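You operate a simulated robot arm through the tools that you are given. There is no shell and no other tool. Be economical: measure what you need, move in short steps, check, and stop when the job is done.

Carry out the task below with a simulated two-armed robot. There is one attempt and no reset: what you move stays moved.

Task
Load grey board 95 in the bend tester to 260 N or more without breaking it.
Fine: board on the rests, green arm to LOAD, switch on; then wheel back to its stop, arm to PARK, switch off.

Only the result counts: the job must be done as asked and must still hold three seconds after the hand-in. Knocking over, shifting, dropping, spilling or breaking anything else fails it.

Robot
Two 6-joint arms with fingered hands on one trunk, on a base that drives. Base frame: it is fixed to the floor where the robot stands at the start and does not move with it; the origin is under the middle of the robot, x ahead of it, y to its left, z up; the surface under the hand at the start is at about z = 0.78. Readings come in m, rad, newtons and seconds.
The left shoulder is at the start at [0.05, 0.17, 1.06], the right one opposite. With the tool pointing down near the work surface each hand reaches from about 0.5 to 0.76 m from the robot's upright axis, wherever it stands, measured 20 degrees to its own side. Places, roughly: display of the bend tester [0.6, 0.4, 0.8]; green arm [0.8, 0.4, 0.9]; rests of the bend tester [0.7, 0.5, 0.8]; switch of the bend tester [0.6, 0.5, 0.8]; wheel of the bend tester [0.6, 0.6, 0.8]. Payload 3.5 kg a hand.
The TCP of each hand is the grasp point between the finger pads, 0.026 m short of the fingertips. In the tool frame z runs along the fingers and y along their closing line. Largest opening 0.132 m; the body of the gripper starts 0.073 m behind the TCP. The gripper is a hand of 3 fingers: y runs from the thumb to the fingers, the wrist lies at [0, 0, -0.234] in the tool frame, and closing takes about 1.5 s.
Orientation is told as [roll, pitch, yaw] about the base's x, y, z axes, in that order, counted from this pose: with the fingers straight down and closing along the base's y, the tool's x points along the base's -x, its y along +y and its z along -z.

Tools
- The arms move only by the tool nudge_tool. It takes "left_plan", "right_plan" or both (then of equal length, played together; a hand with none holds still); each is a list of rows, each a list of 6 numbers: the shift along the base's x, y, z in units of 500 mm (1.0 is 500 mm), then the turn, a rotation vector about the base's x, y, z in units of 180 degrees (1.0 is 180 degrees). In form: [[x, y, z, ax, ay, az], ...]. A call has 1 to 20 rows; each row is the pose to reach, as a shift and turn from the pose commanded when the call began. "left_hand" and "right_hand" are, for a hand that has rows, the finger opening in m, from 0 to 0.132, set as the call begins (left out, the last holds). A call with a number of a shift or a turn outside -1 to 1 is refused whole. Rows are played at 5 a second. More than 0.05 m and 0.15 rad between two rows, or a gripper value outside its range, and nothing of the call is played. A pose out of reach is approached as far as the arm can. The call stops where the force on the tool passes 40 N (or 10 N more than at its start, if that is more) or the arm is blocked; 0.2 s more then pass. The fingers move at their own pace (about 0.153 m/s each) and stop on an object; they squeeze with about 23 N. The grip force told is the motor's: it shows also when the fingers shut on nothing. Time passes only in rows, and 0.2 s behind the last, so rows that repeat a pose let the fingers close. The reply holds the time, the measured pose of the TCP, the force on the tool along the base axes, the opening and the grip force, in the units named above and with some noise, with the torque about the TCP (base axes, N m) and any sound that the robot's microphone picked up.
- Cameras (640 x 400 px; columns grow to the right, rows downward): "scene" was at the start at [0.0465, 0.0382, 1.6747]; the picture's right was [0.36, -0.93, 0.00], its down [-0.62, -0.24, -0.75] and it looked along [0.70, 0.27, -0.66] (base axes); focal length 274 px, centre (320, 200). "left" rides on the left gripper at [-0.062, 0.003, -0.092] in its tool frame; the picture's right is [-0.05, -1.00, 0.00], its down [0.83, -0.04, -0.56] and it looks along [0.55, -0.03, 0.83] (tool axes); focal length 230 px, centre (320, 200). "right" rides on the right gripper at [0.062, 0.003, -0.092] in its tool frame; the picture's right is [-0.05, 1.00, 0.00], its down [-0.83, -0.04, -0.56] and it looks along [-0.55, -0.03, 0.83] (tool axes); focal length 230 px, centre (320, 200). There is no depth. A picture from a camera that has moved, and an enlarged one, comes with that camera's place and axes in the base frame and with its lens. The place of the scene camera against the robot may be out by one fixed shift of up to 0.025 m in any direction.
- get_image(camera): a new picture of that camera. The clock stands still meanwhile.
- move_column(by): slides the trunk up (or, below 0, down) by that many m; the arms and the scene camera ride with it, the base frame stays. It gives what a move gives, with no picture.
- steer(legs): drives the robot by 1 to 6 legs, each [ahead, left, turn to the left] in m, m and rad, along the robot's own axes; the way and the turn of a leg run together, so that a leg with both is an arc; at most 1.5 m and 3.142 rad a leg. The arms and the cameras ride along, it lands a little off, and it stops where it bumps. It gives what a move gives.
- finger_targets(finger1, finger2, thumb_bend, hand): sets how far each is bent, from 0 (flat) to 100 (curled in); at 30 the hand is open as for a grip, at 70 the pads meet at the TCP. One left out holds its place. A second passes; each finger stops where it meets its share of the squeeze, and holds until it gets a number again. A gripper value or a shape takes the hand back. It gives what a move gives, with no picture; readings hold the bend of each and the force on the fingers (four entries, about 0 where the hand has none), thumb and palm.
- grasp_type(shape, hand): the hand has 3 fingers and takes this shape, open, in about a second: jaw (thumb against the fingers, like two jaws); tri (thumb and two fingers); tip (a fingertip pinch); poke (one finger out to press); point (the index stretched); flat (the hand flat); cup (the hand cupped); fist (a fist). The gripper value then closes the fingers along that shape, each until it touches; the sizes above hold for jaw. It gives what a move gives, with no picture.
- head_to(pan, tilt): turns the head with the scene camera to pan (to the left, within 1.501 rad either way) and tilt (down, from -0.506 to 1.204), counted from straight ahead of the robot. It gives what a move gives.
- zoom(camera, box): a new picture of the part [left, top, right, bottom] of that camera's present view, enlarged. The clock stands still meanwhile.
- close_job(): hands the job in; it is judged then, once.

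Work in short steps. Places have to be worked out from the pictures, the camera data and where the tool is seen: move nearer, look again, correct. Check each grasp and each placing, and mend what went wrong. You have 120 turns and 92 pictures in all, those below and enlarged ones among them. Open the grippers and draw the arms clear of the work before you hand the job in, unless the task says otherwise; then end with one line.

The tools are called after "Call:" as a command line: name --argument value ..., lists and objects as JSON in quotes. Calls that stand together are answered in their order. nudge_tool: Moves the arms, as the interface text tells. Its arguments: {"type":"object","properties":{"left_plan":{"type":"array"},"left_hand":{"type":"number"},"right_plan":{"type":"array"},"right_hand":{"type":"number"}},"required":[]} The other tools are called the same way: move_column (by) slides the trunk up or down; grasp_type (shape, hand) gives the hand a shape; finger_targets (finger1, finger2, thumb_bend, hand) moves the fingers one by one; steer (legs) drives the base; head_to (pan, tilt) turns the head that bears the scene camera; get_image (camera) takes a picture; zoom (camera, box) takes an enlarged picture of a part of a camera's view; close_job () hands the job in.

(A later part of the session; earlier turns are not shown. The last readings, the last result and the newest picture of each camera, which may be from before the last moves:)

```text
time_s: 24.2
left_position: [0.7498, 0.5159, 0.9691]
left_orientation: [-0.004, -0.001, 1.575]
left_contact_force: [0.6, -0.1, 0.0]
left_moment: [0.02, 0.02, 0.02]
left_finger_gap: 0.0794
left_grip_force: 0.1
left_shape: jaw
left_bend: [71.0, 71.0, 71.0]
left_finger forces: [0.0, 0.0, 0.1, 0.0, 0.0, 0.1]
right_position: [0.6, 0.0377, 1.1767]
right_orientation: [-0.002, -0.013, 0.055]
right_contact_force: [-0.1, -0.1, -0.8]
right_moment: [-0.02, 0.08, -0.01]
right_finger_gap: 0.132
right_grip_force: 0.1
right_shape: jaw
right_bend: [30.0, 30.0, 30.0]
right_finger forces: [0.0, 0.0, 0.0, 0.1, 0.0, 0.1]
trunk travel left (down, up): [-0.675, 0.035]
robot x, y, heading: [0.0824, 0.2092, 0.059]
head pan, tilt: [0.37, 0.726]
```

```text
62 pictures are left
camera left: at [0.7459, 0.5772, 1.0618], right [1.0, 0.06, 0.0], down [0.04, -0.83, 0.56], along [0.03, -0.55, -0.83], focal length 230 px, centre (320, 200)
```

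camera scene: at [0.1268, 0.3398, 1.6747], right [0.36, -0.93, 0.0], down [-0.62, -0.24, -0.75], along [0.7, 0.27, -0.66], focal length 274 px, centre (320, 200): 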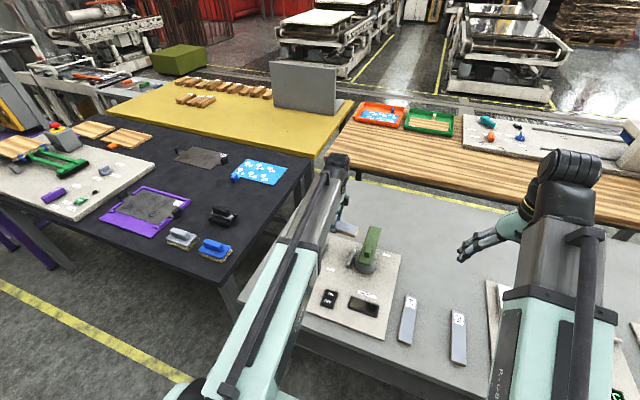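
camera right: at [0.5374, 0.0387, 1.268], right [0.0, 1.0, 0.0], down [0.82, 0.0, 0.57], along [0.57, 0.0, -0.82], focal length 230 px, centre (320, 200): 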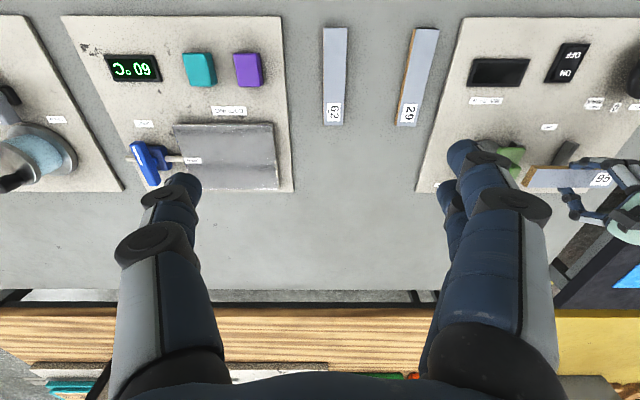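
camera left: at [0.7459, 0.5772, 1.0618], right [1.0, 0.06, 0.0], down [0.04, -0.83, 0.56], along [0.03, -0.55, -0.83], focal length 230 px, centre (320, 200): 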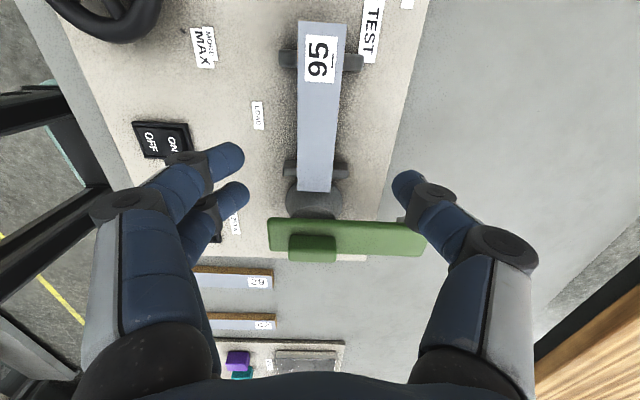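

Board 95 lies centred across both rests. Next, I'll bring the left hand, fingers closed and straight again, to the −y side of the green arm to push it round CCW toward LOAD.

Call:
nudge_tool --left_plan '[[0.0, -0.0, 0.05, 0, 0, -0.0455], [0.01, -0.04, 0.1, 0, 0, -0.0909], [0.025, -0.08, 0.1, 0, 0, -0.1364], [0.04, -0.12, 0.1, 0, 0, -0.1818], [0.055, -0.16, 0.1, 0, 0, -0.2273], [0.07, -0.2, 0.1, 0, 0, -0.2727], [0.085, -0.24, 0.1, 0, 0, -0.3182], [0.1, -0.28, 0.1, 0, 0, -0.3636], [0.115, -0.32, 0.1, 0, 0, -0.4091], [0.125, -0.35, 0.1, 0, 0, -0.4545], [0.13, -0.38, 0.1, 0, 0, -0.5]]' --left_hand 0.0

Call:
get_image --camera "left"

Call:
get_image --camera "scene"

```text
time_s: 26.6
left_position: [0.8132, 0.3244, 1.0182]
left_orientation: [-0.004, 0.0, 0.001]
left_contact_force: [-0.1, 0.7, 0.8]
left_moment: [0.04, 0.03, 0.02]
left_finger_gap: 0.0
left_grip_force: 23.1
left_shape: jaw
left_bend: [63.0, 63.0, 66.0]
left_finger forces: [0.0, 0.0, 0.0, 0.0, 0.1, 0.0]
right_position: [0.6005, 0.037, 1.1763]
right_orientation: [-0.002, -0.015, 0.056]
right_contact_force: [0.7, -0.1, -0.6]
right_moment: [0.04, -0.01, 0.01]
right_finger_gap: 0.1321
right_grip_force: 0.0
right_shape: jaw
right_bend: [30.0, 30.0, 30.0]
right_finger forces: [0.0, 0.0, 0.1, 0.1, 0.0, 0.0]
trunk travel left (down, up): [-0.675, 0.035]
robot x, y, heading: [0.0852, 0.2115, 0.055]
head pan, tilt: [0.37, 0.726]
```

```text
61 pictures are left
camera left: at [0.8757, 0.3282, 1.1105], right [0.05, -1.0, 0.0], down [-0.83, -0.04, 0.56], along [-0.55, -0.03, -0.83], focal length 230 px, centre (320, 200)
```

left: 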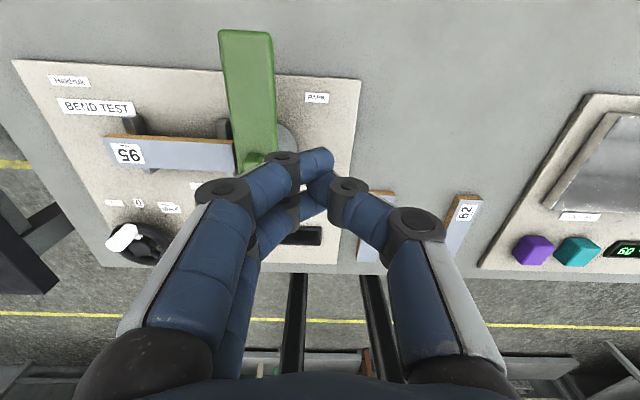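

```text
60 pictures are left
camera scene: at [0.13, 0.2518, 1.6747], right [0.41, -0.91, 0.0], down [-0.6, -0.27, -0.75], along [0.68, 0.31, -0.66], focal length 274 px, centre (320, 200)
```

scene: 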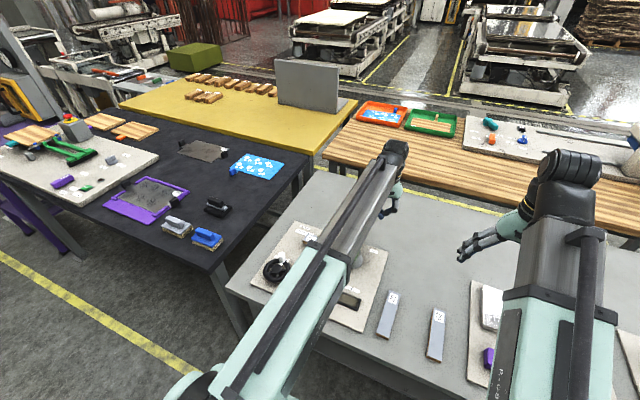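

The arm is at y≈0.375–0.415, my closed fingers at y=0.324. Lowering to z≈0.875 beside it.

Call:
nudge_tool --left_plan '[[0, 0, -0.09, 0, 0, 0], [0, 0, -0.18, 0, 0, 0], [0, 0, -0.25, 0, 0, 0], [0, 0, -0.286, 0, 0, 0]]'

Call:
get_image --camera "left"

Call:
zoom --camera "scene" --box '[330, 150, 450, 270]'

```text
time_s: 27.6
left_position: [0.8128, 0.3247, 0.8761]
left_orientation: [-0.003, -0.001, 0.004]
left_contact_force: [-0.3, 0.0, -0.4]
left_moment: [0.0, 0.04, -0.06]
left_finger_gap: 0.0
left_grip_force: 22.8
left_shape: jaw
left_bend: [63.0, 63.0, 66.0]
left_finger forces: [0.0, 0.1, 0.0, 0.1, 0.0, 0.0]
right_position: [0.6001, 0.0374, 1.1766]
right_orientation: [-0.003, -0.013, 0.056]
right_contact_force: [-0.2, 0.0, -0.8]
right_moment: [0.0, 0.0, 0.04]
right_finger_gap: 0.1317
right_grip_force: 0.1
right_shape: jaw
right_bend: [30.0, 30.0, 30.0]
right_finger forces: [0.0, 0.0, 0.1, 0.1, 0.0, 0.0]
trunk travel left (down, up): [-0.675, 0.035]
robot x, y, heading: [0.0874, 0.2121, 0.058]
head pan, tilt: [0.37, 0.726]
```

```text
59 pictures are left
camera left: at [0.8745, 0.3294, 0.9675], right [0.06, -1.0, 0.0], down [-0.83, -0.04, 0.56], along [-0.55, -0.03, -0.83], focal length 230 px, centre (320, 200)
```

left: 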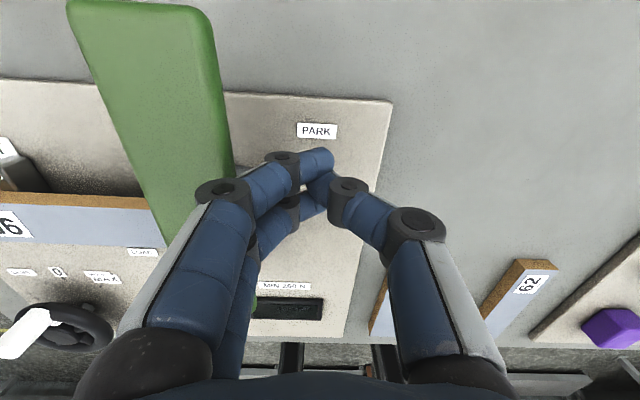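

```text
3.33 times, centred on (390, 210) of scene
camera zoom: at [0.13, 0.252, 1.6747], right [0.41, -0.91, 0.0], down [-0.6, -0.27, -0.75], along [0.68, 0.31, -0.66], focal length 912 px, centre (87, 167)
```

zoom: 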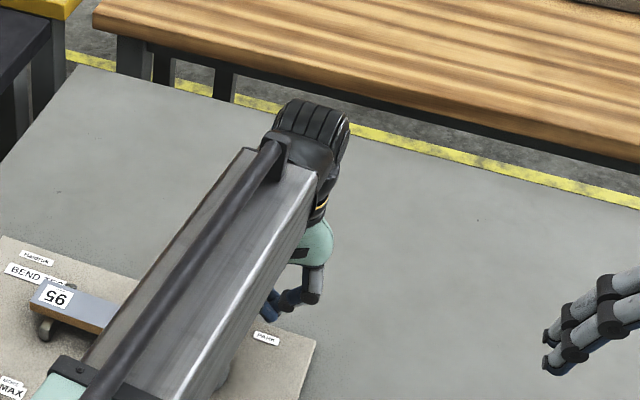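

The arm's top is about z=0.86, so I'll drop 14 mm more and push along an arc to about 40°.

Call:
nudge_tool --left_plan '[[0, 0, -0.028, 0, 0, 0], [0.014, 0.04, -0.028, 0, 0, 0], [0.014, 0.068, -0.028, 0, 0, 0], [0.0244, 0.095, -0.028, 0, 0, 0], [0.0296, 0.1238, -0.028, 0, 0, 0], [0.03, 0.1526, -0.028, 0, 0, 0], [0.0252, 0.1812, -0.028, 0, 0, 0]]'

Call:
get_image --camera "left"

```text
time_s: 29.2
left_position: [0.8158, 0.4152, 0.8636]
left_orientation: [-0.004, -0.002, 0.003]
left_contact_force: [-0.2, -0.7, -0.1]
left_moment: [-0.02, 0.01, 0.03]
left_finger_gap: 0.0
left_grip_force: 23.1
left_shape: jaw
left_bend: [63.0, 63.0, 66.0]
left_finger forces: [0.0, 0.3, 0.0, 0.0, 0.1, 0.0]
left hand out of reach, approached as far as the arm can: row 2, 3, 4, 5, 6, 7
right_position: [0.6007, 0.0382, 1.1763]
right_orientation: [-0.001, -0.013, 0.056]
right_contact_force: [-0.1, -0.3, -0.3]
right_moment: [0.02, 0.03, -0.01]
right_finger_gap: 0.1319
right_grip_force: 0.2
right_shape: jaw
right_bend: [30.0, 30.0, 30.0]
right_finger forces: [0.0, 0.0, 0.1, 0.1, 0.0, 0.1]
trunk travel left (down, up): [-0.675, 0.035]
robot x, y, heading: [0.0832, 0.2123, 0.056]
head pan, tilt: [0.37, 0.726]
```

```text
57 pictures are left
camera left: at [0.877, 0.4188, 0.9555], right [0.06, -1.0, 0.0], down [-0.83, -0.04, 0.55], along [-0.55, -0.03, -0.83], focal length 230 px, centre (320, 200)
```

left: 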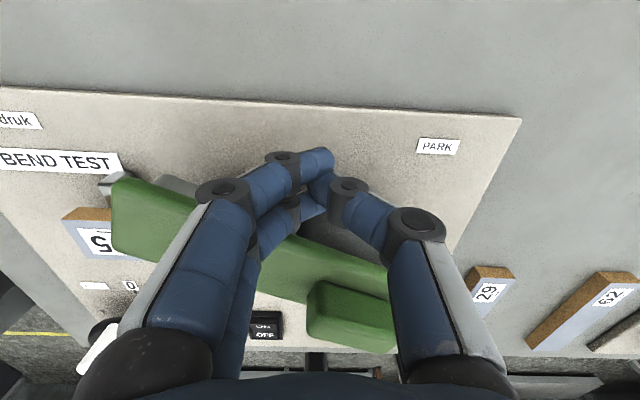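

The arm swung easily to about 65°. I'll continue pushing toward −x in small steps.

Call:
nudge_tool --left_plan '[[0.0, 0.035, 0, 0, 0, 0], [-0.01, 0.07, 0, 0, 0, 0], [-0.022, 0.08, 0, 0, 0, 0], [-0.034, 0.08, 0, 0, 0, 0]]'

Call:
get_image --camera "left"

```text
time_s: 30.2
left_position: [0.7977, 0.4535, 0.8635]
left_orientation: [-0.004, 0.0, 0.003]
left_contact_force: [0.1, 0.0, 0.1]
left_moment: [0.01, 0.03, 0.02]
left_finger_gap: 0.0
left_grip_force: 23.3
left_shape: jaw
left_bend: [63.0, 63.0, 66.0]
left_finger forces: [0.1, 0.1, 0.0, 0.0, 0.1, 0.0]
right_position: [0.6, 0.0367, 1.1758]
right_orientation: [-0.001, -0.015, 0.054]
right_contact_force: [0.5, -0.4, -0.1]
right_moment: [-0.01, 0.0, 0.02]
right_finger_gap: 0.1318
right_grip_force: 0.1
right_shape: jaw
right_bend: [30.0, 30.0, 30.0]
right_finger forces: [0.0, 0.1, 0.0, 0.0, 0.1, 0.1]
trunk travel left (down, up): [-0.675, 0.035]
robot x, y, heading: [0.0799, 0.211, 0.054]
head pan, tilt: [0.37, 0.726]
```

```text
56 pictures are left
camera left: at [0.86, 0.4591, 0.9554], right [0.06, -1.0, 0.0], down [-0.83, -0.04, 0.56], along [-0.55, -0.03, -0.83], focal length 230 px, centre (320, 200)
```

left: 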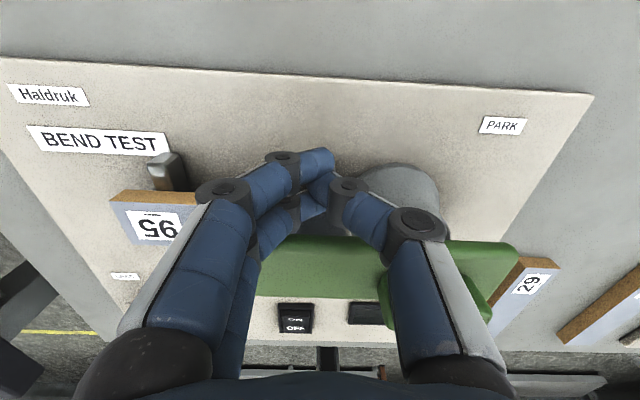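

The arm now looks near 90°. I'll back off and lift to view it.

Call:
nudge_tool --left_plan '[[0.03, 0, 0, 0, 0, 0], [0.04, 0, 0.08, 0, 0, 0], [0.04, 0, 0.18, 0, 0, 0], [0.04, -0.0, 0.28, 0, 0, 0], [0.04, 0.0, 0.36, 0, 0, 0]]'

Call:
get_image --camera "left"

Call:
get_image --camera "scene"

```text
time_s: 31.4
left_position: [0.8124, 0.4542, 1.0448]
left_orientation: [-0.004, -0.002, 0.003]
left_contact_force: [-0.2, -0.1, 0.1]
left_moment: [-0.03, -0.03, -0.01]
left_finger_gap: 0.0
left_grip_force: 23.6
left_shape: jaw
left_bend: [63.0, 63.0, 66.0]
left_finger forces: [0.0, 0.0, 0.0, 0.1, 0.0, 0.0]
left hand out of reach, approached as far as the arm can: row 5
right_position: [0.5997, 0.0375, 1.1758]
right_orientation: [-0.003, -0.015, 0.056]
right_contact_force: [0.6, 0.1, 0.1]
right_moment: [0.0, 0.01, -0.01]
right_finger_gap: 0.1322
right_grip_force: 0.1
right_shape: jaw
right_bend: [30.0, 30.0, 30.0]
right_finger forces: [0.0, 0.0, 0.1, 0.1, 0.0, 0.0]
trunk travel left (down, up): [-0.675, 0.035]
robot x, y, heading: [0.0893, 0.2104, 0.054]
head pan, tilt: [0.37, 0.726]
```

```text
55 pictures are left
camera left: at [0.8745, 0.4586, 1.1358], right [0.06, -1.0, 0.0], down [-0.83, -0.04, 0.55], along [-0.55, -0.03, -0.83], focal length 230 px, centre (320, 200)
```

left: 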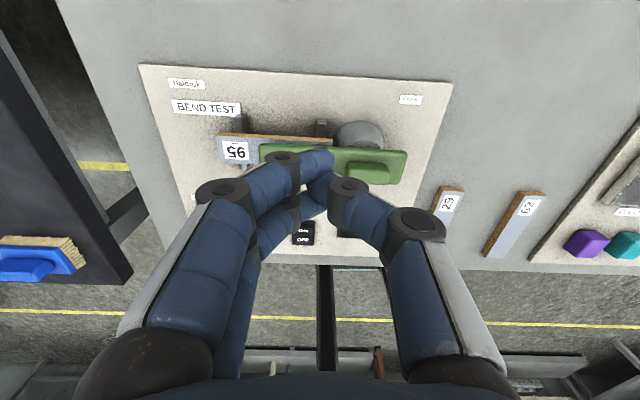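

```text
54 pictures are left
camera scene: at [0.1297, 0.2519, 1.6747], right [0.41, -0.91, 0.0], down [-0.6, -0.27, -0.75], along [0.68, 0.31, -0.66], focal length 274 px, centre (320, 200)
```

scene: 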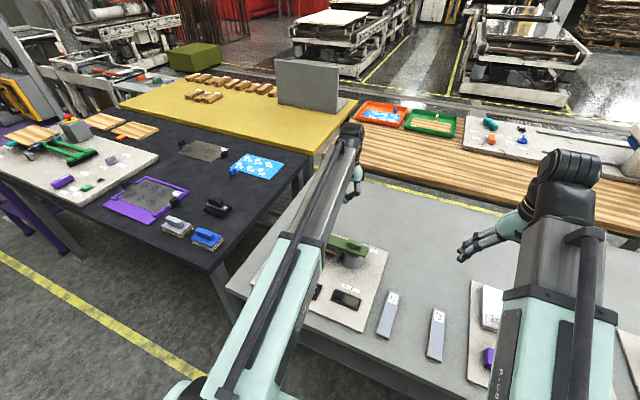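

The arm lies parallel to the board with its tip over mid-span. Next the switch: ON half estimated at [0.58, 0.476]. I'll move above it and take the poke shape.

Call:
nudge_tool --left_plan '[[-0.08, 0.01, 0, 0, 0, 0], [-0.16, 0.02, 0, 0, 0, 0], [-0.24, 0.03, 0, 0, 0, 0], [-0.32, 0.04, 0, 0, 0, 0], [-0.4, 0.044, 0, 0, 0, 0], [-0.464, 0.044, -0.04, 0, 0, 0]]'

Call:
grasp_type --shape "poke" --hand "left"

Call:
get_image --camera "left"

Call:
get_image --camera "scene"

```text
time_s: 32.8
left_position: [0.5811, 0.4758, 1.0231]
left_orientation: [-0.003, 0.0, 0.003]
left_contact_force: [-0.9, 0.1, 0.0]
left_moment: [-0.01, 0.02, -0.01]
left_finger_gap: 0.0001
left_grip_force: 22.7
left_shape: jaw
left_bend: [63.0, 63.0, 66.0]
left_finger forces: [0.1, 0.1, 0.0, 0.0, 0.1, 0.0]
right_position: [0.601, 0.037, 1.1766]
right_orientation: [-0.003, -0.014, 0.057]
right_contact_force: [0.5, 0.7, 0.3]
right_moment: [-0.01, 0.0, 0.04]
right_finger_gap: 0.1321
right_grip_force: 0.0
right_shape: jaw
right_bend: [30.0, 30.0, 30.0]
right_finger forces: [0.0, 0.0, 0.0, 0.0, 0.0, 0.0]
trunk travel left (down, up): [-0.675, 0.035]
robot x, y, heading: [0.0876, 0.21, 0.053]
head pan, tilt: [0.37, 0.726]
```

```text
time_s: 33.7
left_position: [0.5818, 0.476, 1.0236]
left_orientation: [-0.004, 0.0, 0.003]
left_contact_force: [-0.3, 0.0, -0.2]
left_moment: [-0.01, -0.02, 0.02]
left_finger_gap: 0.0002
left_grip_force: 0.0
left_shape: poke
left_bend: [97.0, 97.0, 100.0]
left_finger forces: [0.1, 0.0, 0.0, 0.1, 0.1, 0.0]
right_position: [0.6009, 0.0378, 1.1767]
right_orientation: [-0.003, -0.012, 0.055]
right_contact_force: [0.4, -0.2, 0.2]
right_moment: [0.02, -0.02, -0.03]
right_finger_gap: 0.1319
right_grip_force: 0.1
right_shape: jaw
right_bend: [30.0, 30.0, 30.0]
right_finger forces: [0.0, 0.0, 0.0, 0.1, 0.1, 0.1]
trunk travel left (down, up): [-0.675, 0.035]
robot x, y, heading: [0.0851, 0.2145, 0.055]
head pan, tilt: [0.37, 0.726]
```

```text
53 pictures are left
camera left: at [0.6432, 0.4808, 1.1157], right [0.06, -1.0, 0.0], down [-0.83, -0.04, 0.56], along [-0.55, -0.03, -0.83], focal length 230 px, centre (320, 200)
```

left: 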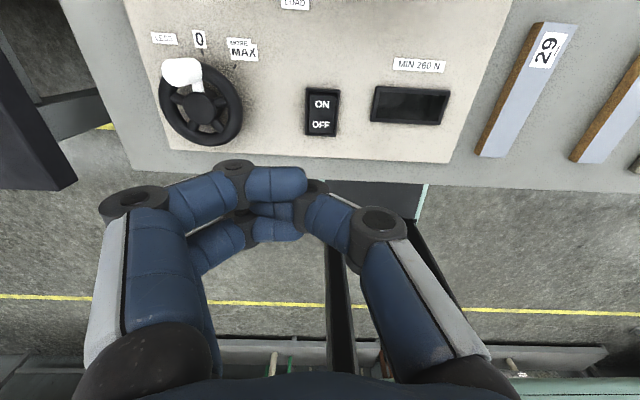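

```text
52 pictures are left
camera scene: at [0.13, 0.252, 1.6747], right [0.41, -0.91, 0.0], down [-0.6, -0.27, -0.75], along [0.68, 0.31, -0.66], focal length 274 px, centre (320, 200)
```

scene: 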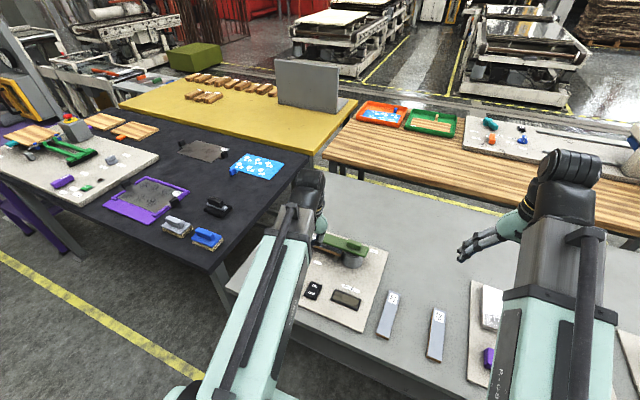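

I'll try the "point" shape, which should give one clear fingertip.

Call:
grasp_type --shape "point" --hand "left"

Call:
get_image --camera "left"

Call:
zoom --camera "left" --box '[140, 0, 360, 140]'

```text
time_s: 34.6
left_position: [0.582, 0.4763, 1.024]
left_orientation: [-0.004, 0.001, 0.003]
left_contact_force: [0.8, -0.6, -0.1]
left_moment: [-0.02, 0.0, 0.02]
left_finger_gap: 0.0
left_grip_force: 0.1
left_shape: point
left_bend: [17.0, 99.0, 50.0]
left_finger forces: [0.0, 0.0, 0.0, 0.0, 0.0, 0.0]
right_position: [0.601, 0.0365, 1.1762]
right_orientation: [-0.001, -0.015, 0.055]
right_contact_force: [-0.2, -0.7, -0.2]
right_moment: [0.04, 0.02, 0.04]
right_finger_gap: 0.1321
right_grip_force: 0.1
right_shape: jaw
right_bend: [30.0, 30.0, 30.0]
right_finger forces: [0.0, 0.0, 0.1, 0.0, 0.0, 0.0]
trunk travel left (down, up): [-0.675, 0.035]
robot x, y, heading: [0.089, 0.2117, 0.058]
head pan, tilt: [0.37, 0.726]
```

```text
51 pictures are left
camera left: at [0.6432, 0.4807, 1.1157], right [0.06, -1.0, 0.0], down [-0.83, -0.04, 0.56], along [-0.55, -0.03, -0.83], focal length 230 px, centre (320, 200)
```

left: 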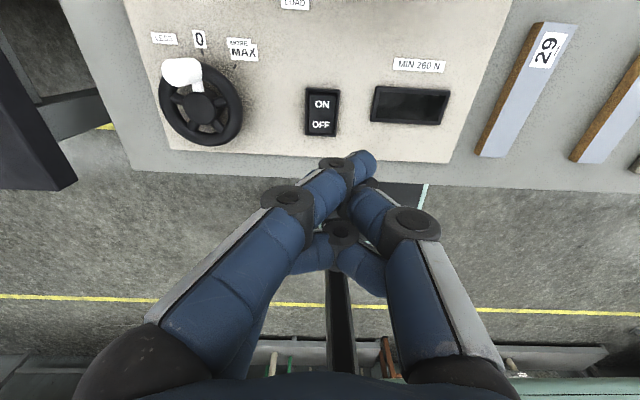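

```text
2.86 times, centred on (250, 70) of left
camera zoom: at [0.6432, 0.4807, 1.1157], right [0.06, -1.0, 0.0], down [-0.83, -0.04, 0.56], along [-0.55, -0.03, -0.83], focal length 657 px, centre (520, 571)
```

zoom: 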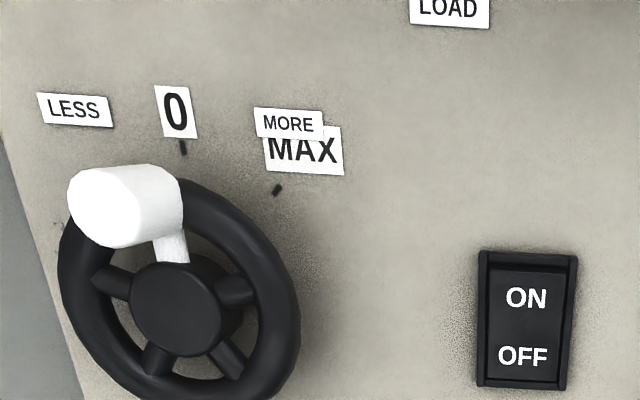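

Fingertip is about (+0.006, −0.026, −0.038) from the TCP. I'll shift by that and lower near the ON half.

Call:
nudge_tool --left_plan '[[0, 0.048, -0.04, 0, 0, 0], [0, 0.048, -0.13, 0, 0, 0], [0, 0.048, -0.22, 0, 0, 0], [0, 0.048, -0.29, 0, 0, 0]]'

Call:
get_image --camera "left"

```text
time_s: 35.6
left_position: [0.5804, 0.4998, 0.8766]
left_orientation: [-0.003, 0.0, 0.003]
left_contact_force: [0.1, 0.6, 0.9]
left_moment: [0.01, -0.02, -0.02]
left_finger_gap: 0.0
left_grip_force: 0.0
left_shape: point
left_bend: [16.0, 99.0, 51.0]
left_finger forces: [0.0, 0.0, 0.0, 0.0, 0.0, 0.0]
right_position: [0.5999, 0.036, 1.1771]
right_orientation: [-0.003, -0.012, 0.056]
right_contact_force: [0.0, -0.2, -0.3]
right_moment: [-0.01, 0.0, 0.01]
right_finger_gap: 0.1319
right_grip_force: 0.0
right_shape: jaw
right_bend: [30.0, 30.0, 30.0]
right_finger forces: [0.0, 0.1, 0.0, 0.0, 0.0, 0.0]
trunk travel left (down, up): [-0.675, 0.035]
robot x, y, heading: [0.0879, 0.2124, 0.055]
head pan, tilt: [0.37, 0.726]
```

```text
49 pictures are left
camera left: at [0.6432, 0.5045, 0.9692], right [0.06, -1.0, 0.0], down [-0.83, -0.04, 0.56], along [-0.55, -0.03, -0.83], focal length 230 px, centre (320, 200)
```

left: 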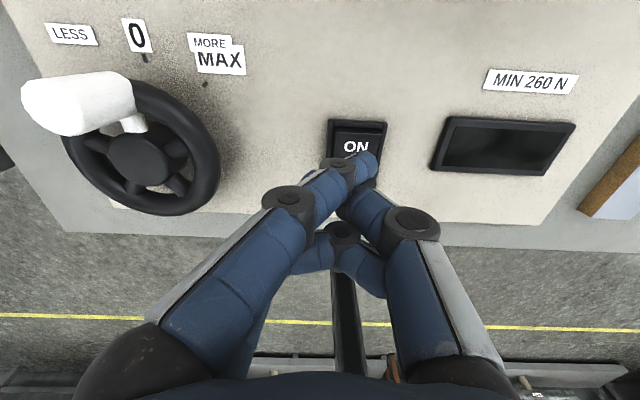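

Tip is over the ON half. Pressing down in small steps.

Call:
nudge_tool --left_plan '[[0, 0, -0.02, 0, 0, 0], [0, 0, -0.036, 0, 0, 0], [0, 0, -0.048, 0, 0, 0], [0, 0, -0.058, 0, 0, 0]]'

Call:
get_image --camera "left"

```text
time_s: 36.6
left_position: [0.5821, 0.5006, 0.8487]
left_orientation: [-0.005, -0.001, 0.004]
left_contact_force: [-1.0, -0.3, 0.4]
left_moment: [0.01, 0.04, -0.01]
left_finger_gap: 0.0
left_grip_force: 0.0
left_shape: point
left_bend: [16.0, 100.0, 52.0]
left_finger forces: [0.0, 0.0, 0.0, 0.0, 0.0, 0.1]
right_position: [0.6001, 0.0361, 1.1759]
right_orientation: [-0.002, -0.013, 0.056]
right_contact_force: [0.0, -0.3, 0.0]
right_moment: [0.01, 0.01, 0.01]
right_finger_gap: 0.132
right_grip_force: 0.1
right_shape: jaw
right_bend: [30.0, 30.0, 30.0]
right_finger forces: [0.0, 0.0, 0.0, 0.1, 0.0, 0.0]
trunk travel left (down, up): [-0.675, 0.035]
robot x, y, heading: [0.0823, 0.2124, 0.056]
head pan, tilt: [0.37, 0.726]
```

```text
48 pictures are left
camera left: at [0.6441, 0.5047, 0.9408], right [0.06, -1.0, 0.0], down [-0.83, -0.04, 0.56], along [-0.55, -0.03, -0.83], focal length 230 px, centre (320, 200)
```

left: 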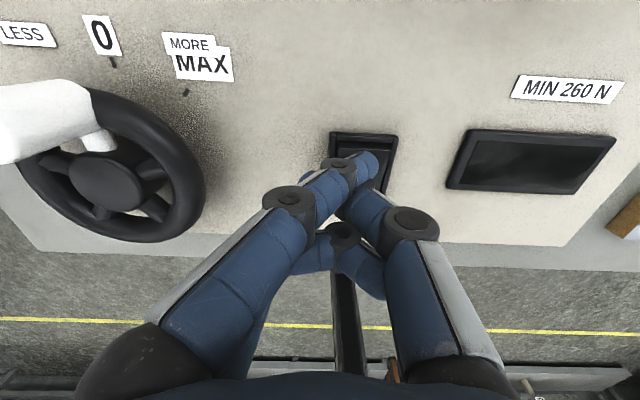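

No contact yet; continuing down.

Call:
nudge_tool --left_plan '[[0.002, 0, -0.01, 0, 0, 0], [0.004, 0, -0.02, 0, 0, 0], [0.004, 0, -0.028, 0, 0, 0]]'

Call:
nudge_tool --left_plan '[[0, 0, -0.006, 0, 0, 0], [0, 0, -0.012, 0, 0, 0], [0, 0, -0.018, 0, 0, 0], [0, 0, -0.024, 0, 0, 0]]'

Call:
get_image --camera "left"

```text
time_s: 37.4
left_position: [0.5845, 0.5004, 0.8342]
left_orientation: [-0.004, 0.0, 0.003]
left_contact_force: [-0.4, -0.4, 0.1]
left_moment: [0.0, 0.02, 0.02]
left_finger_gap: 0.0002
left_grip_force: 0.0
left_shape: point
left_bend: [16.0, 100.0, 52.0]
left_finger forces: [0.0, 0.1, 0.0, 0.0, 0.0, 0.0]
right_position: [0.6013, 0.0373, 1.1777]
right_orientation: [-0.001, -0.016, 0.056]
right_contact_force: [0.3, -0.4, -0.4]
right_moment: [0.04, 0.01, 0.02]
right_finger_gap: 0.1321
right_grip_force: 0.1
right_shape: jaw
right_bend: [30.0, 30.0, 30.0]
right_finger forces: [0.0, 0.0, 0.0, 0.0, 0.0, 0.0]
trunk travel left (down, up): [-0.675, 0.035]
robot x, y, heading: [0.086, 0.2105, 0.049]
head pan, tilt: [0.37, 0.726]
```

```text
time_s: 38.4
left_position: [0.5848, 0.5002, 0.8236]
left_orientation: [-0.003, 0.0, 0.003]
left_contact_force: [1.0, 0.9, 2.6]
left_moment: [-0.02, -0.04, 0.01]
left_finger_gap: 0.0
left_grip_force: 0.1
left_shape: point
left_bend: [19.0, 100.0, 52.0]
left_finger forces: [0.1, 0.0, 0.1, 0.0, 0.1, 0.0]
right_position: [0.6005, 0.0368, 1.1771]
right_orientation: [-0.001, -0.014, 0.056]
right_contact_force: [-0.2, -0.2, 0.2]
right_moment: [0.0, -0.01, -0.01]
right_finger_gap: 0.1319
right_grip_force: 0.0
right_shape: jaw
right_bend: [30.0, 30.0, 30.0]
right_finger forces: [0.0, 0.1, 0.1, 0.0, 0.0, 0.0]
trunk travel left (down, up): [-0.675, 0.035]
robot x, y, heading: [0.0852, 0.2096, 0.055]
head pan, tilt: [0.37, 0.726]
heard: click
```

```text
47 pictures are left
camera left: at [0.6456, 0.5052, 0.9153], right [0.06, -1.0, 0.0], down [-0.83, -0.04, 0.55], along [-0.55, -0.03, -0.83], focal length 230 px, centre (320, 200)
```

left: 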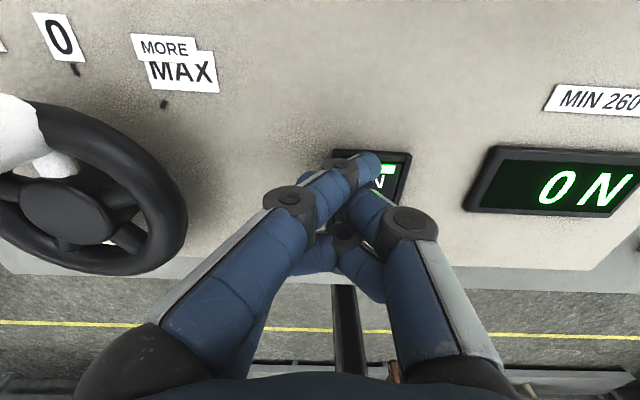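

Click heard and the display is lit at "0 N". I'll lift off, return to jaw shape and go above the wheel handle at about [0.615, 0.62, top 0.865].

Call:
nudge_tool --left_plan '[[0, 0, 0.08, 0, 0, 0], [0, 0, 0.17, 0, 0, 0], [0, 0, 0.26, 0, 0, 0], [0.03, 0.08, 0.3, 0, 0, 0], [0.06, 0.16, 0.3, 0, 0, 0], [0.061, 0.238, 0.3, 0, 0, 0]]'

Call:
grasp_type --shape "jaw" --hand "left"

Call:
nudge_tool --left_plan '[[0, 0, 0, 0, 0, 0], [0, 0, 0, 0, 0, 0], [0, 0, 0, 0, 0, 0]]' --left_hand 0.07

Call:
get_image --camera "left"

Call:
zoom --camera "right" --box '[420, 0, 640, 140]'

```text
time_s: 39.8
left_position: [0.6157, 0.6205, 0.9723]
left_orientation: [-0.006, 0.001, 0.003]
left_contact_force: [0.8, -0.1, 0.4]
left_moment: [-0.01, 0.02, 0.0]
left_finger_gap: 0.0
left_grip_force: 0.2
left_shape: point
left_bend: [19.0, 100.0, 52.0]
left_finger forces: [0.1, 0.1, 0.0, 0.1, 0.0, 0.1]
right_position: [0.6002, 0.0376, 1.1774]
right_orientation: [-0.003, -0.015, 0.055]
right_contact_force: [0.6, 1.0, -0.5]
right_moment: [0.02, 0.0, 0.02]
right_finger_gap: 0.1319
right_grip_force: 0.1
right_shape: jaw
right_bend: [30.0, 30.0, 30.0]
right_finger forces: [0.0, 0.1, 0.0, 0.0, 0.1, 0.1]
trunk travel left (down, up): [-0.675, 0.035]
robot x, y, heading: [0.0903, 0.2072, 0.057]
head pan, tilt: [0.37, 0.726]
```

```text
time_s: 40.7
left_position: [0.6149, 0.6184, 0.9718]
left_orientation: [-0.002, 0.0, 0.003]
left_contact_force: [0.2, -0.8, -0.1]
left_moment: [0.0, -0.02, 0.0]
left_finger_gap: 0.1317
left_grip_force: 0.1
left_shape: jaw
left_bend: [30.0, 30.0, 30.0]
left_finger forces: [0.0, 0.1, 0.0, 0.1, 0.0, 0.1]
right_position: [0.5991, 0.037, 1.1761]
right_orientation: [-0.003, -0.015, 0.056]
right_contact_force: [-0.5, 1.2, -1.0]
right_moment: [0.0, -0.01, 0.05]
right_finger_gap: 0.1318
right_grip_force: 0.2
right_shape: jaw
right_bend: [30.0, 30.0, 30.0]
right_finger forces: [0.1, 0.1, 0.0, 0.1, 0.0, 0.0]
trunk travel left (down, up): [-0.675, 0.035]
robot x, y, heading: [0.0917, 0.2094, 0.059]
head pan, tilt: [0.37, 0.726]
```

```text
time_s: 41.5
left_position: [0.6149, 0.6196, 0.972]
left_orientation: [-0.002, 0.001, 0.004]
left_contact_force: [0.9, 0.8, -0.3]
left_moment: [0.03, -0.02, 0.0]
left_finger_gap: 0.0707
left_grip_force: 0.1
left_shape: jaw
left_bend: [72.0, 72.0, 70.0]
left_finger forces: [0.1, 0.0, 0.0, 0.0, 0.1, 0.1]
right_position: [0.6001, 0.0374, 1.1772]
right_orientation: [0.0, -0.014, 0.056]
right_contact_force: [0.7, 0.1, -0.9]
right_moment: [0.01, 0.01, -0.02]
right_finger_gap: 0.132
right_grip_force: 0.0
right_shape: jaw
right_bend: [30.0, 30.0, 30.0]
right_finger forces: [0.0, 0.0, 0.1, 0.0, 0.0, 0.1]
trunk travel left (down, up): [-0.675, 0.035]
robot x, y, heading: [0.0891, 0.2124, 0.055]
head pan, tilt: [0.37, 0.726]
```

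```text
46 pictures are left
camera left: at [0.6769, 0.6237, 1.0646], right [0.06, -1.0, 0.0], down [-0.83, -0.04, 0.56], along [-0.55, -0.03, -0.83], focal length 230 px, centre (320, 200)
```

left: 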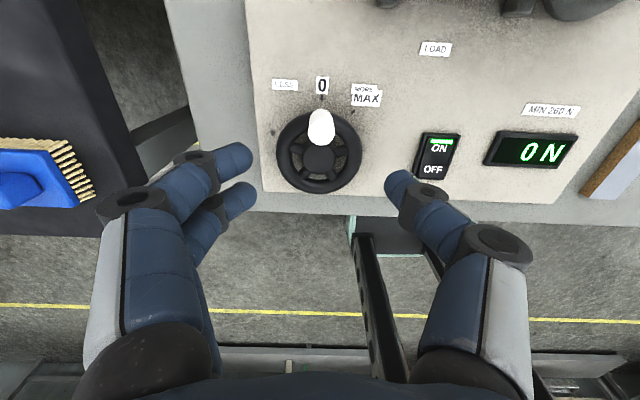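

```text
2.86 times, centred on (530, 70) of right
camera zoom: at [0.5372, 0.0386, 1.2681], right [0.0, 1.0, 0.0], down [0.82, 0.0, 0.57], along [0.57, 0.0, -0.82], focal length 657 px, centre (-280, 571)
```

zoom: 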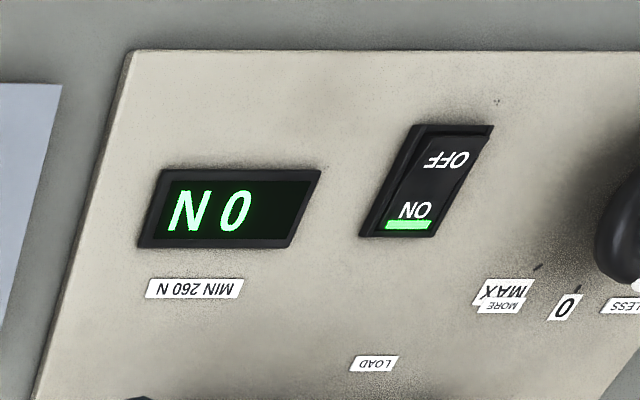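

Display, switch and handle are all visible in the left camera. I'll lower around the handle to z≈0.87 and recheck alignment.

Call:
nudge_tool --left_plan '[[0.008, 0, -0.08, 0, 0, 0], [0.01, 0, -0.15, 0, 0, 0], [0.01, 0, -0.2, 0, 0, 0]]'

Call:
get_image --camera "left"

```text
time_s: 42.3
left_position: [0.6202, 0.6195, 0.8711]
left_orientation: [-0.002, 0.0, 0.004]
left_contact_force: [0.6, 0.1, 0.0]
left_moment: [0.01, 0.01, 0.04]
left_finger_gap: 0.0704
left_grip_force: 0.0
left_shape: jaw
left_bend: [72.0, 72.0, 70.0]
left_finger forces: [0.0, 0.0, 0.0, 0.0, 0.1, 0.1]
right_position: [0.6003, 0.0376, 1.1764]
right_orientation: [-0.002, -0.014, 0.056]
right_contact_force: [0.5, -0.8, 0.6]
right_moment: [0.02, 0.0, -0.01]
right_finger_gap: 0.132
right_grip_force: 0.0
right_shape: jaw
right_bend: [30.0, 30.0, 30.0]
right_finger forces: [0.0, 0.1, 0.1, 0.0, 0.0, 0.0]
trunk travel left (down, up): [-0.675, 0.035]
robot x, y, heading: [0.0802, 0.2123, 0.054]
head pan, tilt: [0.37, 0.726]
```

```text
44 pictures are left
camera left: at [0.6823, 0.6243, 0.9644], right [0.06, -1.0, 0.0], down [-0.83, -0.04, 0.56], along [-0.55, -0.03, -0.83], focal length 230 px, centre (320, 200)
```

left: 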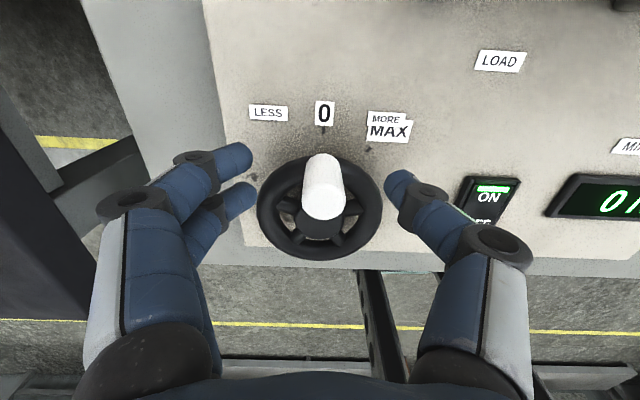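

Handle is centred at ~[0.616, 0.62], top z≈0.863. Lowering to z≈0.857 and closing on it.

Call:
nudge_tool --left_plan '[[-0.006, 0.0, -0.012, 0, 0, 0], [-0.006, 0.0, -0.028, 0, 0, 0]]'

Call:
nudge_tool --left_plan '[[0, 0, 0, 0, 0, 0], [0, 0, 0, 0, 0, 0], [0, 0, 0, 0, 0, 0], [0, 0, 0, 0, 0, 0], [0, 0, 0, 0, 0, 0], [0, 0, 0, 0, 0, 0]]' --left_hand 0.01

Call:
get_image --camera "left"

```text
time_s: 42.9
left_position: [0.6176, 0.6192, 0.8579]
left_orientation: [-0.003, 0.0, 0.004]
left_contact_force: [-0.1, -0.2, -0.7]
left_moment: [0.02, -0.01, 0.01]
left_finger_gap: 0.0706
left_grip_force: 0.1
left_shape: jaw
left_bend: [72.0, 72.0, 70.0]
left_finger forces: [0.0, 0.1, 0.0, 0.1, 0.0, 0.0]
right_position: [0.6, 0.0362, 1.1773]
right_orientation: [-0.002, -0.014, 0.055]
right_contact_force: [0.9, -0.3, -0.6]
right_moment: [0.02, -0.02, 0.03]
right_finger_gap: 0.1319
right_grip_force: 0.0
right_shape: jaw
right_bend: [30.0, 30.0, 30.0]
right_finger forces: [0.1, 0.0, 0.0, 0.0, 0.0, 0.0]
trunk travel left (down, up): [-0.675, 0.035]
robot x, y, heading: [0.0816, 0.2103, 0.058]
head pan, tilt: [0.37, 0.726]
```

```text
time_s: 44.3
left_position: [0.6172, 0.6202, 0.8583]
left_orientation: [-0.004, 0.0, 0.003]
left_contact_force: [2.0, -2.1, -4.5]
left_moment: [-0.03, -0.07, 0.06]
left_finger_gap: 0.0123
left_grip_force: 22.9
left_shape: jaw
left_bend: [71.0, 72.0, 70.0]
left_finger forces: [7.7, 11.3, 0.0, 0.0, 21.6, 0.1]
right_position: [0.5998, 0.0374, 1.1772]
right_orientation: [-0.002, -0.014, 0.057]
right_contact_force: [0.3, 0.3, 0.6]
right_moment: [-0.04, 0.0, 0.05]
right_finger_gap: 0.1318
right_grip_force: 0.1
right_shape: jaw
right_bend: [30.0, 30.0, 30.0]
right_finger forces: [0.1, 0.0, 0.0, 0.0, 0.0, 0.0]
trunk travel left (down, up): [-0.675, 0.035]
robot x, y, heading: [0.0854, 0.2113, 0.057]
head pan, tilt: [0.37, 0.726]
```

```text
43 pictures are left
camera left: at [0.6789, 0.624, 0.9504], right [0.06, -1.0, 0.0], down [-0.83, -0.04, 0.56], along [-0.55, -0.03, -0.83], focal length 230 px, centre (320, 200)
```

left: 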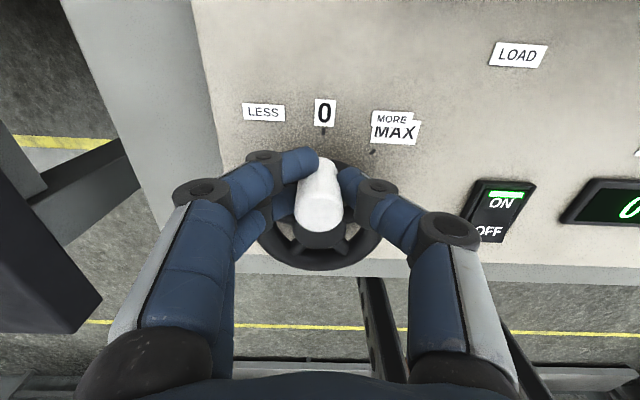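

Handle gripped. I'll turn it clockwise (MORE) by 10° with the hand following, and read the display.

Call:
nudge_tool --left_plan '[[-0.0003, -0.007, 0, 0, 0, -0.0278], [-0.0012, -0.0139, 0, 0, 0, -0.0556]]'

Call:
zoom --camera "right" --box '[420, 0, 640, 140]'

Call:
get_image --camera "left"

```text
time_s: 44.9
left_position: [0.6168, 0.6148, 0.8574]
left_orientation: [0.0, 0.002, -0.171]
left_contact_force: [6.5, 7.2, -3.7]
left_moment: [0.19, -0.1, 0.3]
left_finger_gap: 0.0113
left_grip_force: 22.6
left_shape: jaw
left_bend: [71.0, 72.0, 70.0]
left_finger forces: [10.3, 19.7, 0.1, 0.0, 21.8, 0.0]
right_position: [0.6009, 0.0386, 1.1769]
right_orientation: [-0.002, -0.014, 0.056]
right_contact_force: [0.5, 0.2, 0.1]
right_moment: [0.02, 0.03, -0.01]
right_finger_gap: 0.132
right_grip_force: 0.0
right_shape: jaw
right_bend: [30.0, 30.0, 30.0]
right_finger forces: [0.0, 0.1, 0.0, 0.0, 0.1, 0.1]
trunk travel left (down, up): [-0.675, 0.035]
robot x, y, heading: [0.0828, 0.2114, 0.057]
head pan, tilt: [0.37, 0.726]
```

```text
2.86 times, centred on (530, 70) of right
camera zoom: at [0.538, 0.0395, 1.2679], right [0.0, 1.0, 0.0], down [0.82, 0.0, 0.57], along [0.57, 0.0, -0.82], focal length 657 px, centre (-280, 571)
```

zoom: 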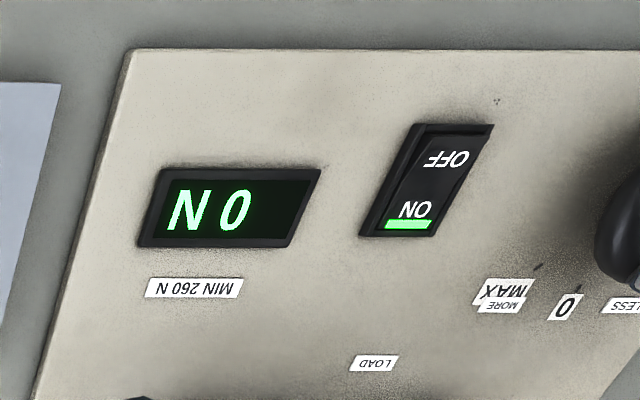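

```text
41 pictures are left
camera left: at [0.6783, 0.6082, 0.9506], right [-0.12, -0.99, 0.0], down [-0.83, 0.1, 0.56], along [-0.55, 0.06, -0.83], focal length 230 px, centre (320, 200)
```

left: 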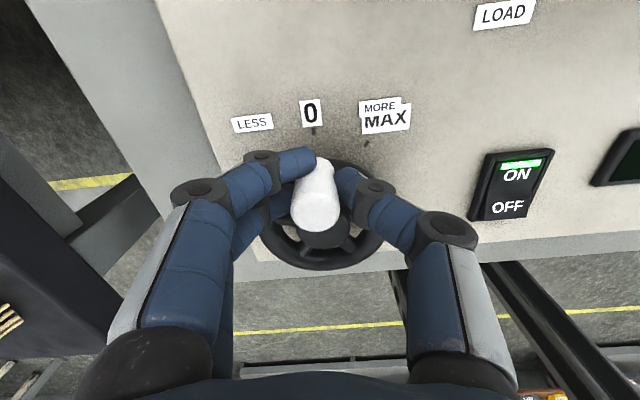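

Slight resistance (7 N), display still 0. I'll continue to 20° and check whether the handle really moves.

Call:
nudge_tool --left_plan '[[-0.001, -0.0068, 0, 0, 0, 0], [-0.0026, -0.0136, 0, 0, 0, 0]]'

Call:
get_image --camera "left"

Call:
zoom --camera "right" --box '[420, 0, 640, 140]'

```text
time_s: 45.5
left_position: [0.616, 0.6105, 0.86]
left_orientation: [0.0, -0.001, -0.17]
left_contact_force: [10.0, 23.5, 2.5]
left_moment: [0.68, -0.21, 0.09]
left_finger_gap: 0.0121
left_grip_force: 22.9
left_shape: jaw
left_bend: [71.0, 72.0, 70.0]
left_finger forces: [19.7, 29.3, 0.1, 0.0, 12.4, 0.1]
right_position: [0.6019, 0.0385, 1.1767]
right_orientation: [-0.004, -0.015, 0.056]
right_contact_force: [-0.3, 0.9, 0.3]
right_moment: [0.02, -0.03, -0.02]
right_finger_gap: 0.1318
right_grip_force: 0.0
right_shape: jaw
right_bend: [30.0, 30.0, 30.0]
right_finger forces: [0.0, 0.0, 0.0, 0.0, 0.1, 0.0]
trunk travel left (down, up): [-0.675, 0.035]
robot x, y, heading: [0.0869, 0.2129, 0.058]
head pan, tilt: [0.37, 0.726]
```

```text
40 pictures are left
camera left: at [0.677, 0.6026, 0.9511], right [-0.12, -0.99, 0.0], down [-0.83, 0.1, 0.55], along [-0.55, 0.06, -0.83], focal length 230 px, centre (320, 200)
```

left: 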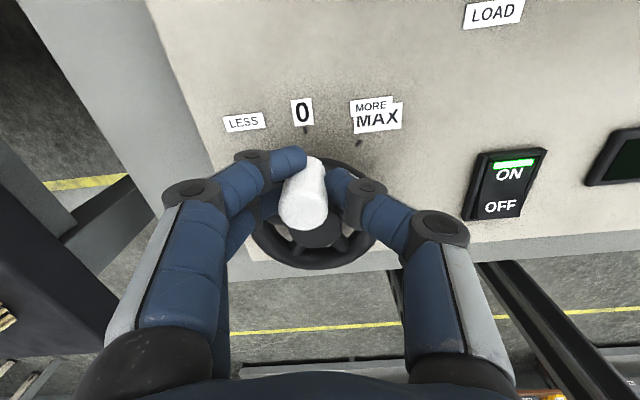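

```text
2.86 times, centred on (530, 70) of right
camera zoom: at [0.5379, 0.0407, 1.2682], right [0.0, 1.0, 0.0], down [0.82, 0.0, 0.57], along [0.57, 0.0, -0.82], focal length 657 px, centre (-280, 571)
```

zoom: 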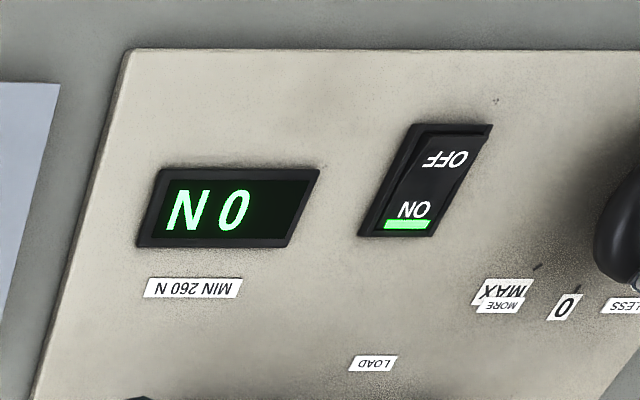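

Clockwise is blocked (24 N, handle unmoved): this is the zero stop. So MORE runs counter-clockwise round to MAX. I'll restore and turn CCW about 24°.

Call:
nudge_tool --left_plan '[[0.002, 0.014, 0, 0, 0, 0.028], [0.0038, 0.0275, 0, 0, 0, 0.0556], [0.003, 0.0386, 0, 0, 0, 0.1], [0.0007, 0.0496, 0, 0, 0, 0.1444], [-0.0031, 0.06, 0, 0, 0, 0.1889]]'

Call:
get_image --camera "left"

Call:
zoom --camera "right" --box '[420, 0, 640, 140]'

```text
time_s: 46.7
left_position: [0.614, 0.6358, 0.8585]
left_orientation: [-0.003, 0.001, 0.426]
left_contact_force: [4.7, 0.8, 2.2]
left_moment: [0.05, -0.06, 0.03]
left_finger_gap: 0.0119
left_grip_force: 23.5
left_shape: jaw
left_bend: [71.0, 72.0, 70.0]
left_finger forces: [14.7, 14.1, 0.0, 0.0, 22.7, 0.0]
right_position: [0.6009, 0.0379, 1.1763]
right_orientation: [-0.001, -0.015, 0.056]
right_contact_force: [0.7, 0.2, 0.0]
right_moment: [-0.01, -0.01, -0.05]
right_finger_gap: 0.1322
right_grip_force: 0.0
right_shape: jaw
right_bend: [30.0, 30.0, 30.0]
right_finger forces: [0.0, 0.0, 0.1, 0.0, 0.0, 0.0]
trunk travel left (down, up): [-0.675, 0.035]
robot x, y, heading: [0.0835, 0.2092, 0.053]
head pan, tilt: [0.37, 0.726]
```

```text
38 pictures are left
camera left: at [0.668, 0.6651, 0.9507], right [0.46, -0.89, 0.0], down [-0.74, -0.38, 0.56], along [-0.49, -0.26, -0.83], focal length 230 px, centre (320, 200)
```

left: 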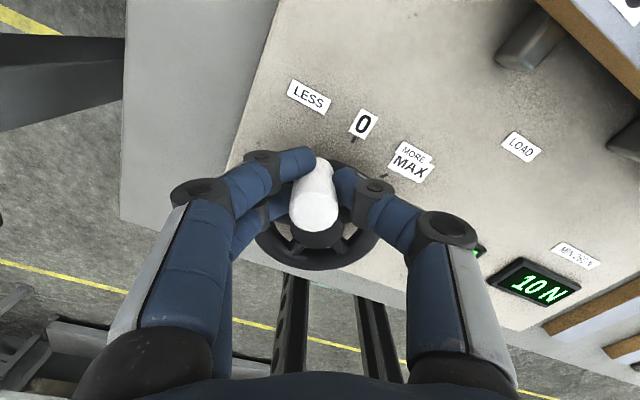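

```text
2.86 times, centred on (530, 70) of right
camera zoom: at [0.5373, 0.0386, 1.268], right [0.0, 1.0, 0.0], down [0.82, 0.0, 0.57], along [0.57, 0.0, -0.82], focal length 657 px, centre (-280, 571)
```

zoom: 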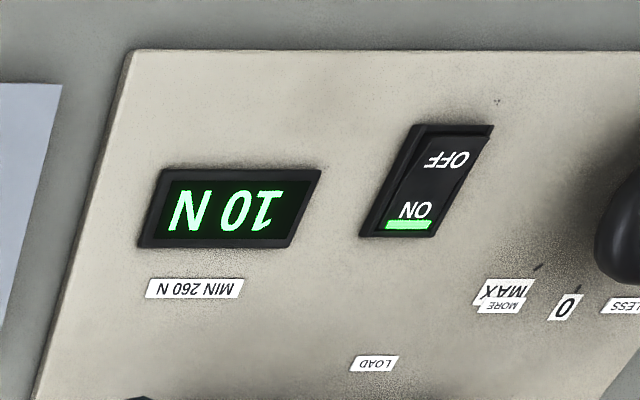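

10 N at ~24°, moving freely. Continuing CCW to ~56°.

Call:
nudge_tool --left_plan '[[-0.0052, 0.0097, 0, 0, 0, 0.0444], [-0.0117, 0.0187, 0, 0, 0, 0.0889], [-0.0193, 0.0266, 0, 0, 0, 0.1333], [-0.028, 0.0334, 0, 0, 0, 0.1778]]'

Call:
get_image --camera "left"

```text
time_s: 47.7
left_position: [0.599, 0.6526, 0.8578]
left_orientation: [-0.002, 0.0, 0.983]
left_contact_force: [1.0, 4.5, -1.2]
left_moment: [0.09, -0.01, -0.1]
left_finger_gap: 0.0118
left_grip_force: 23.5
left_shape: jaw
left_bend: [71.0, 72.0, 70.0]
left_finger forces: [15.9, 13.8, 0.0, 0.0, 19.6, 0.0]
right_position: [0.599, 0.0381, 1.1757]
right_orientation: [-0.001, -0.015, 0.055]
right_contact_force: [0.5, 0.4, -0.3]
right_moment: [-0.03, 0.03, 0.0]
right_finger_gap: 0.132
right_grip_force: 0.1
right_shape: jaw
right_bend: [30.0, 30.0, 30.0]
right_finger forces: [0.0, 0.1, 0.0, 0.0, 0.0, 0.0]
trunk travel left (down, up): [-0.675, 0.035]
robot x, y, heading: [0.0861, 0.2108, 0.054]
head pan, tilt: [0.37, 0.726]
```

```text
36 pictures are left
camera left: at [0.6301, 0.7071, 0.9509], right [0.86, -0.51, 0.0], down [-0.43, -0.71, 0.56], along [-0.28, -0.48, -0.83], focal length 230 px, centre (320, 200)
```

left: 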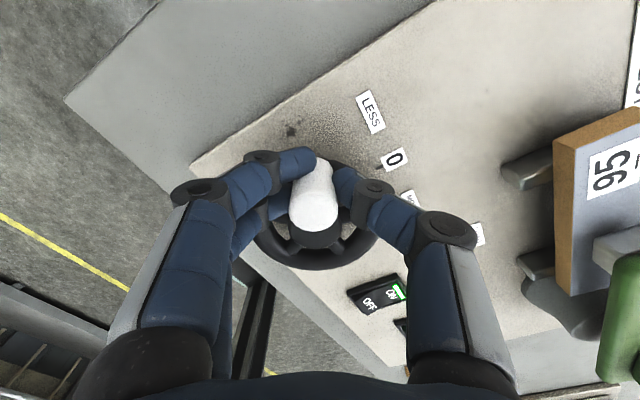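

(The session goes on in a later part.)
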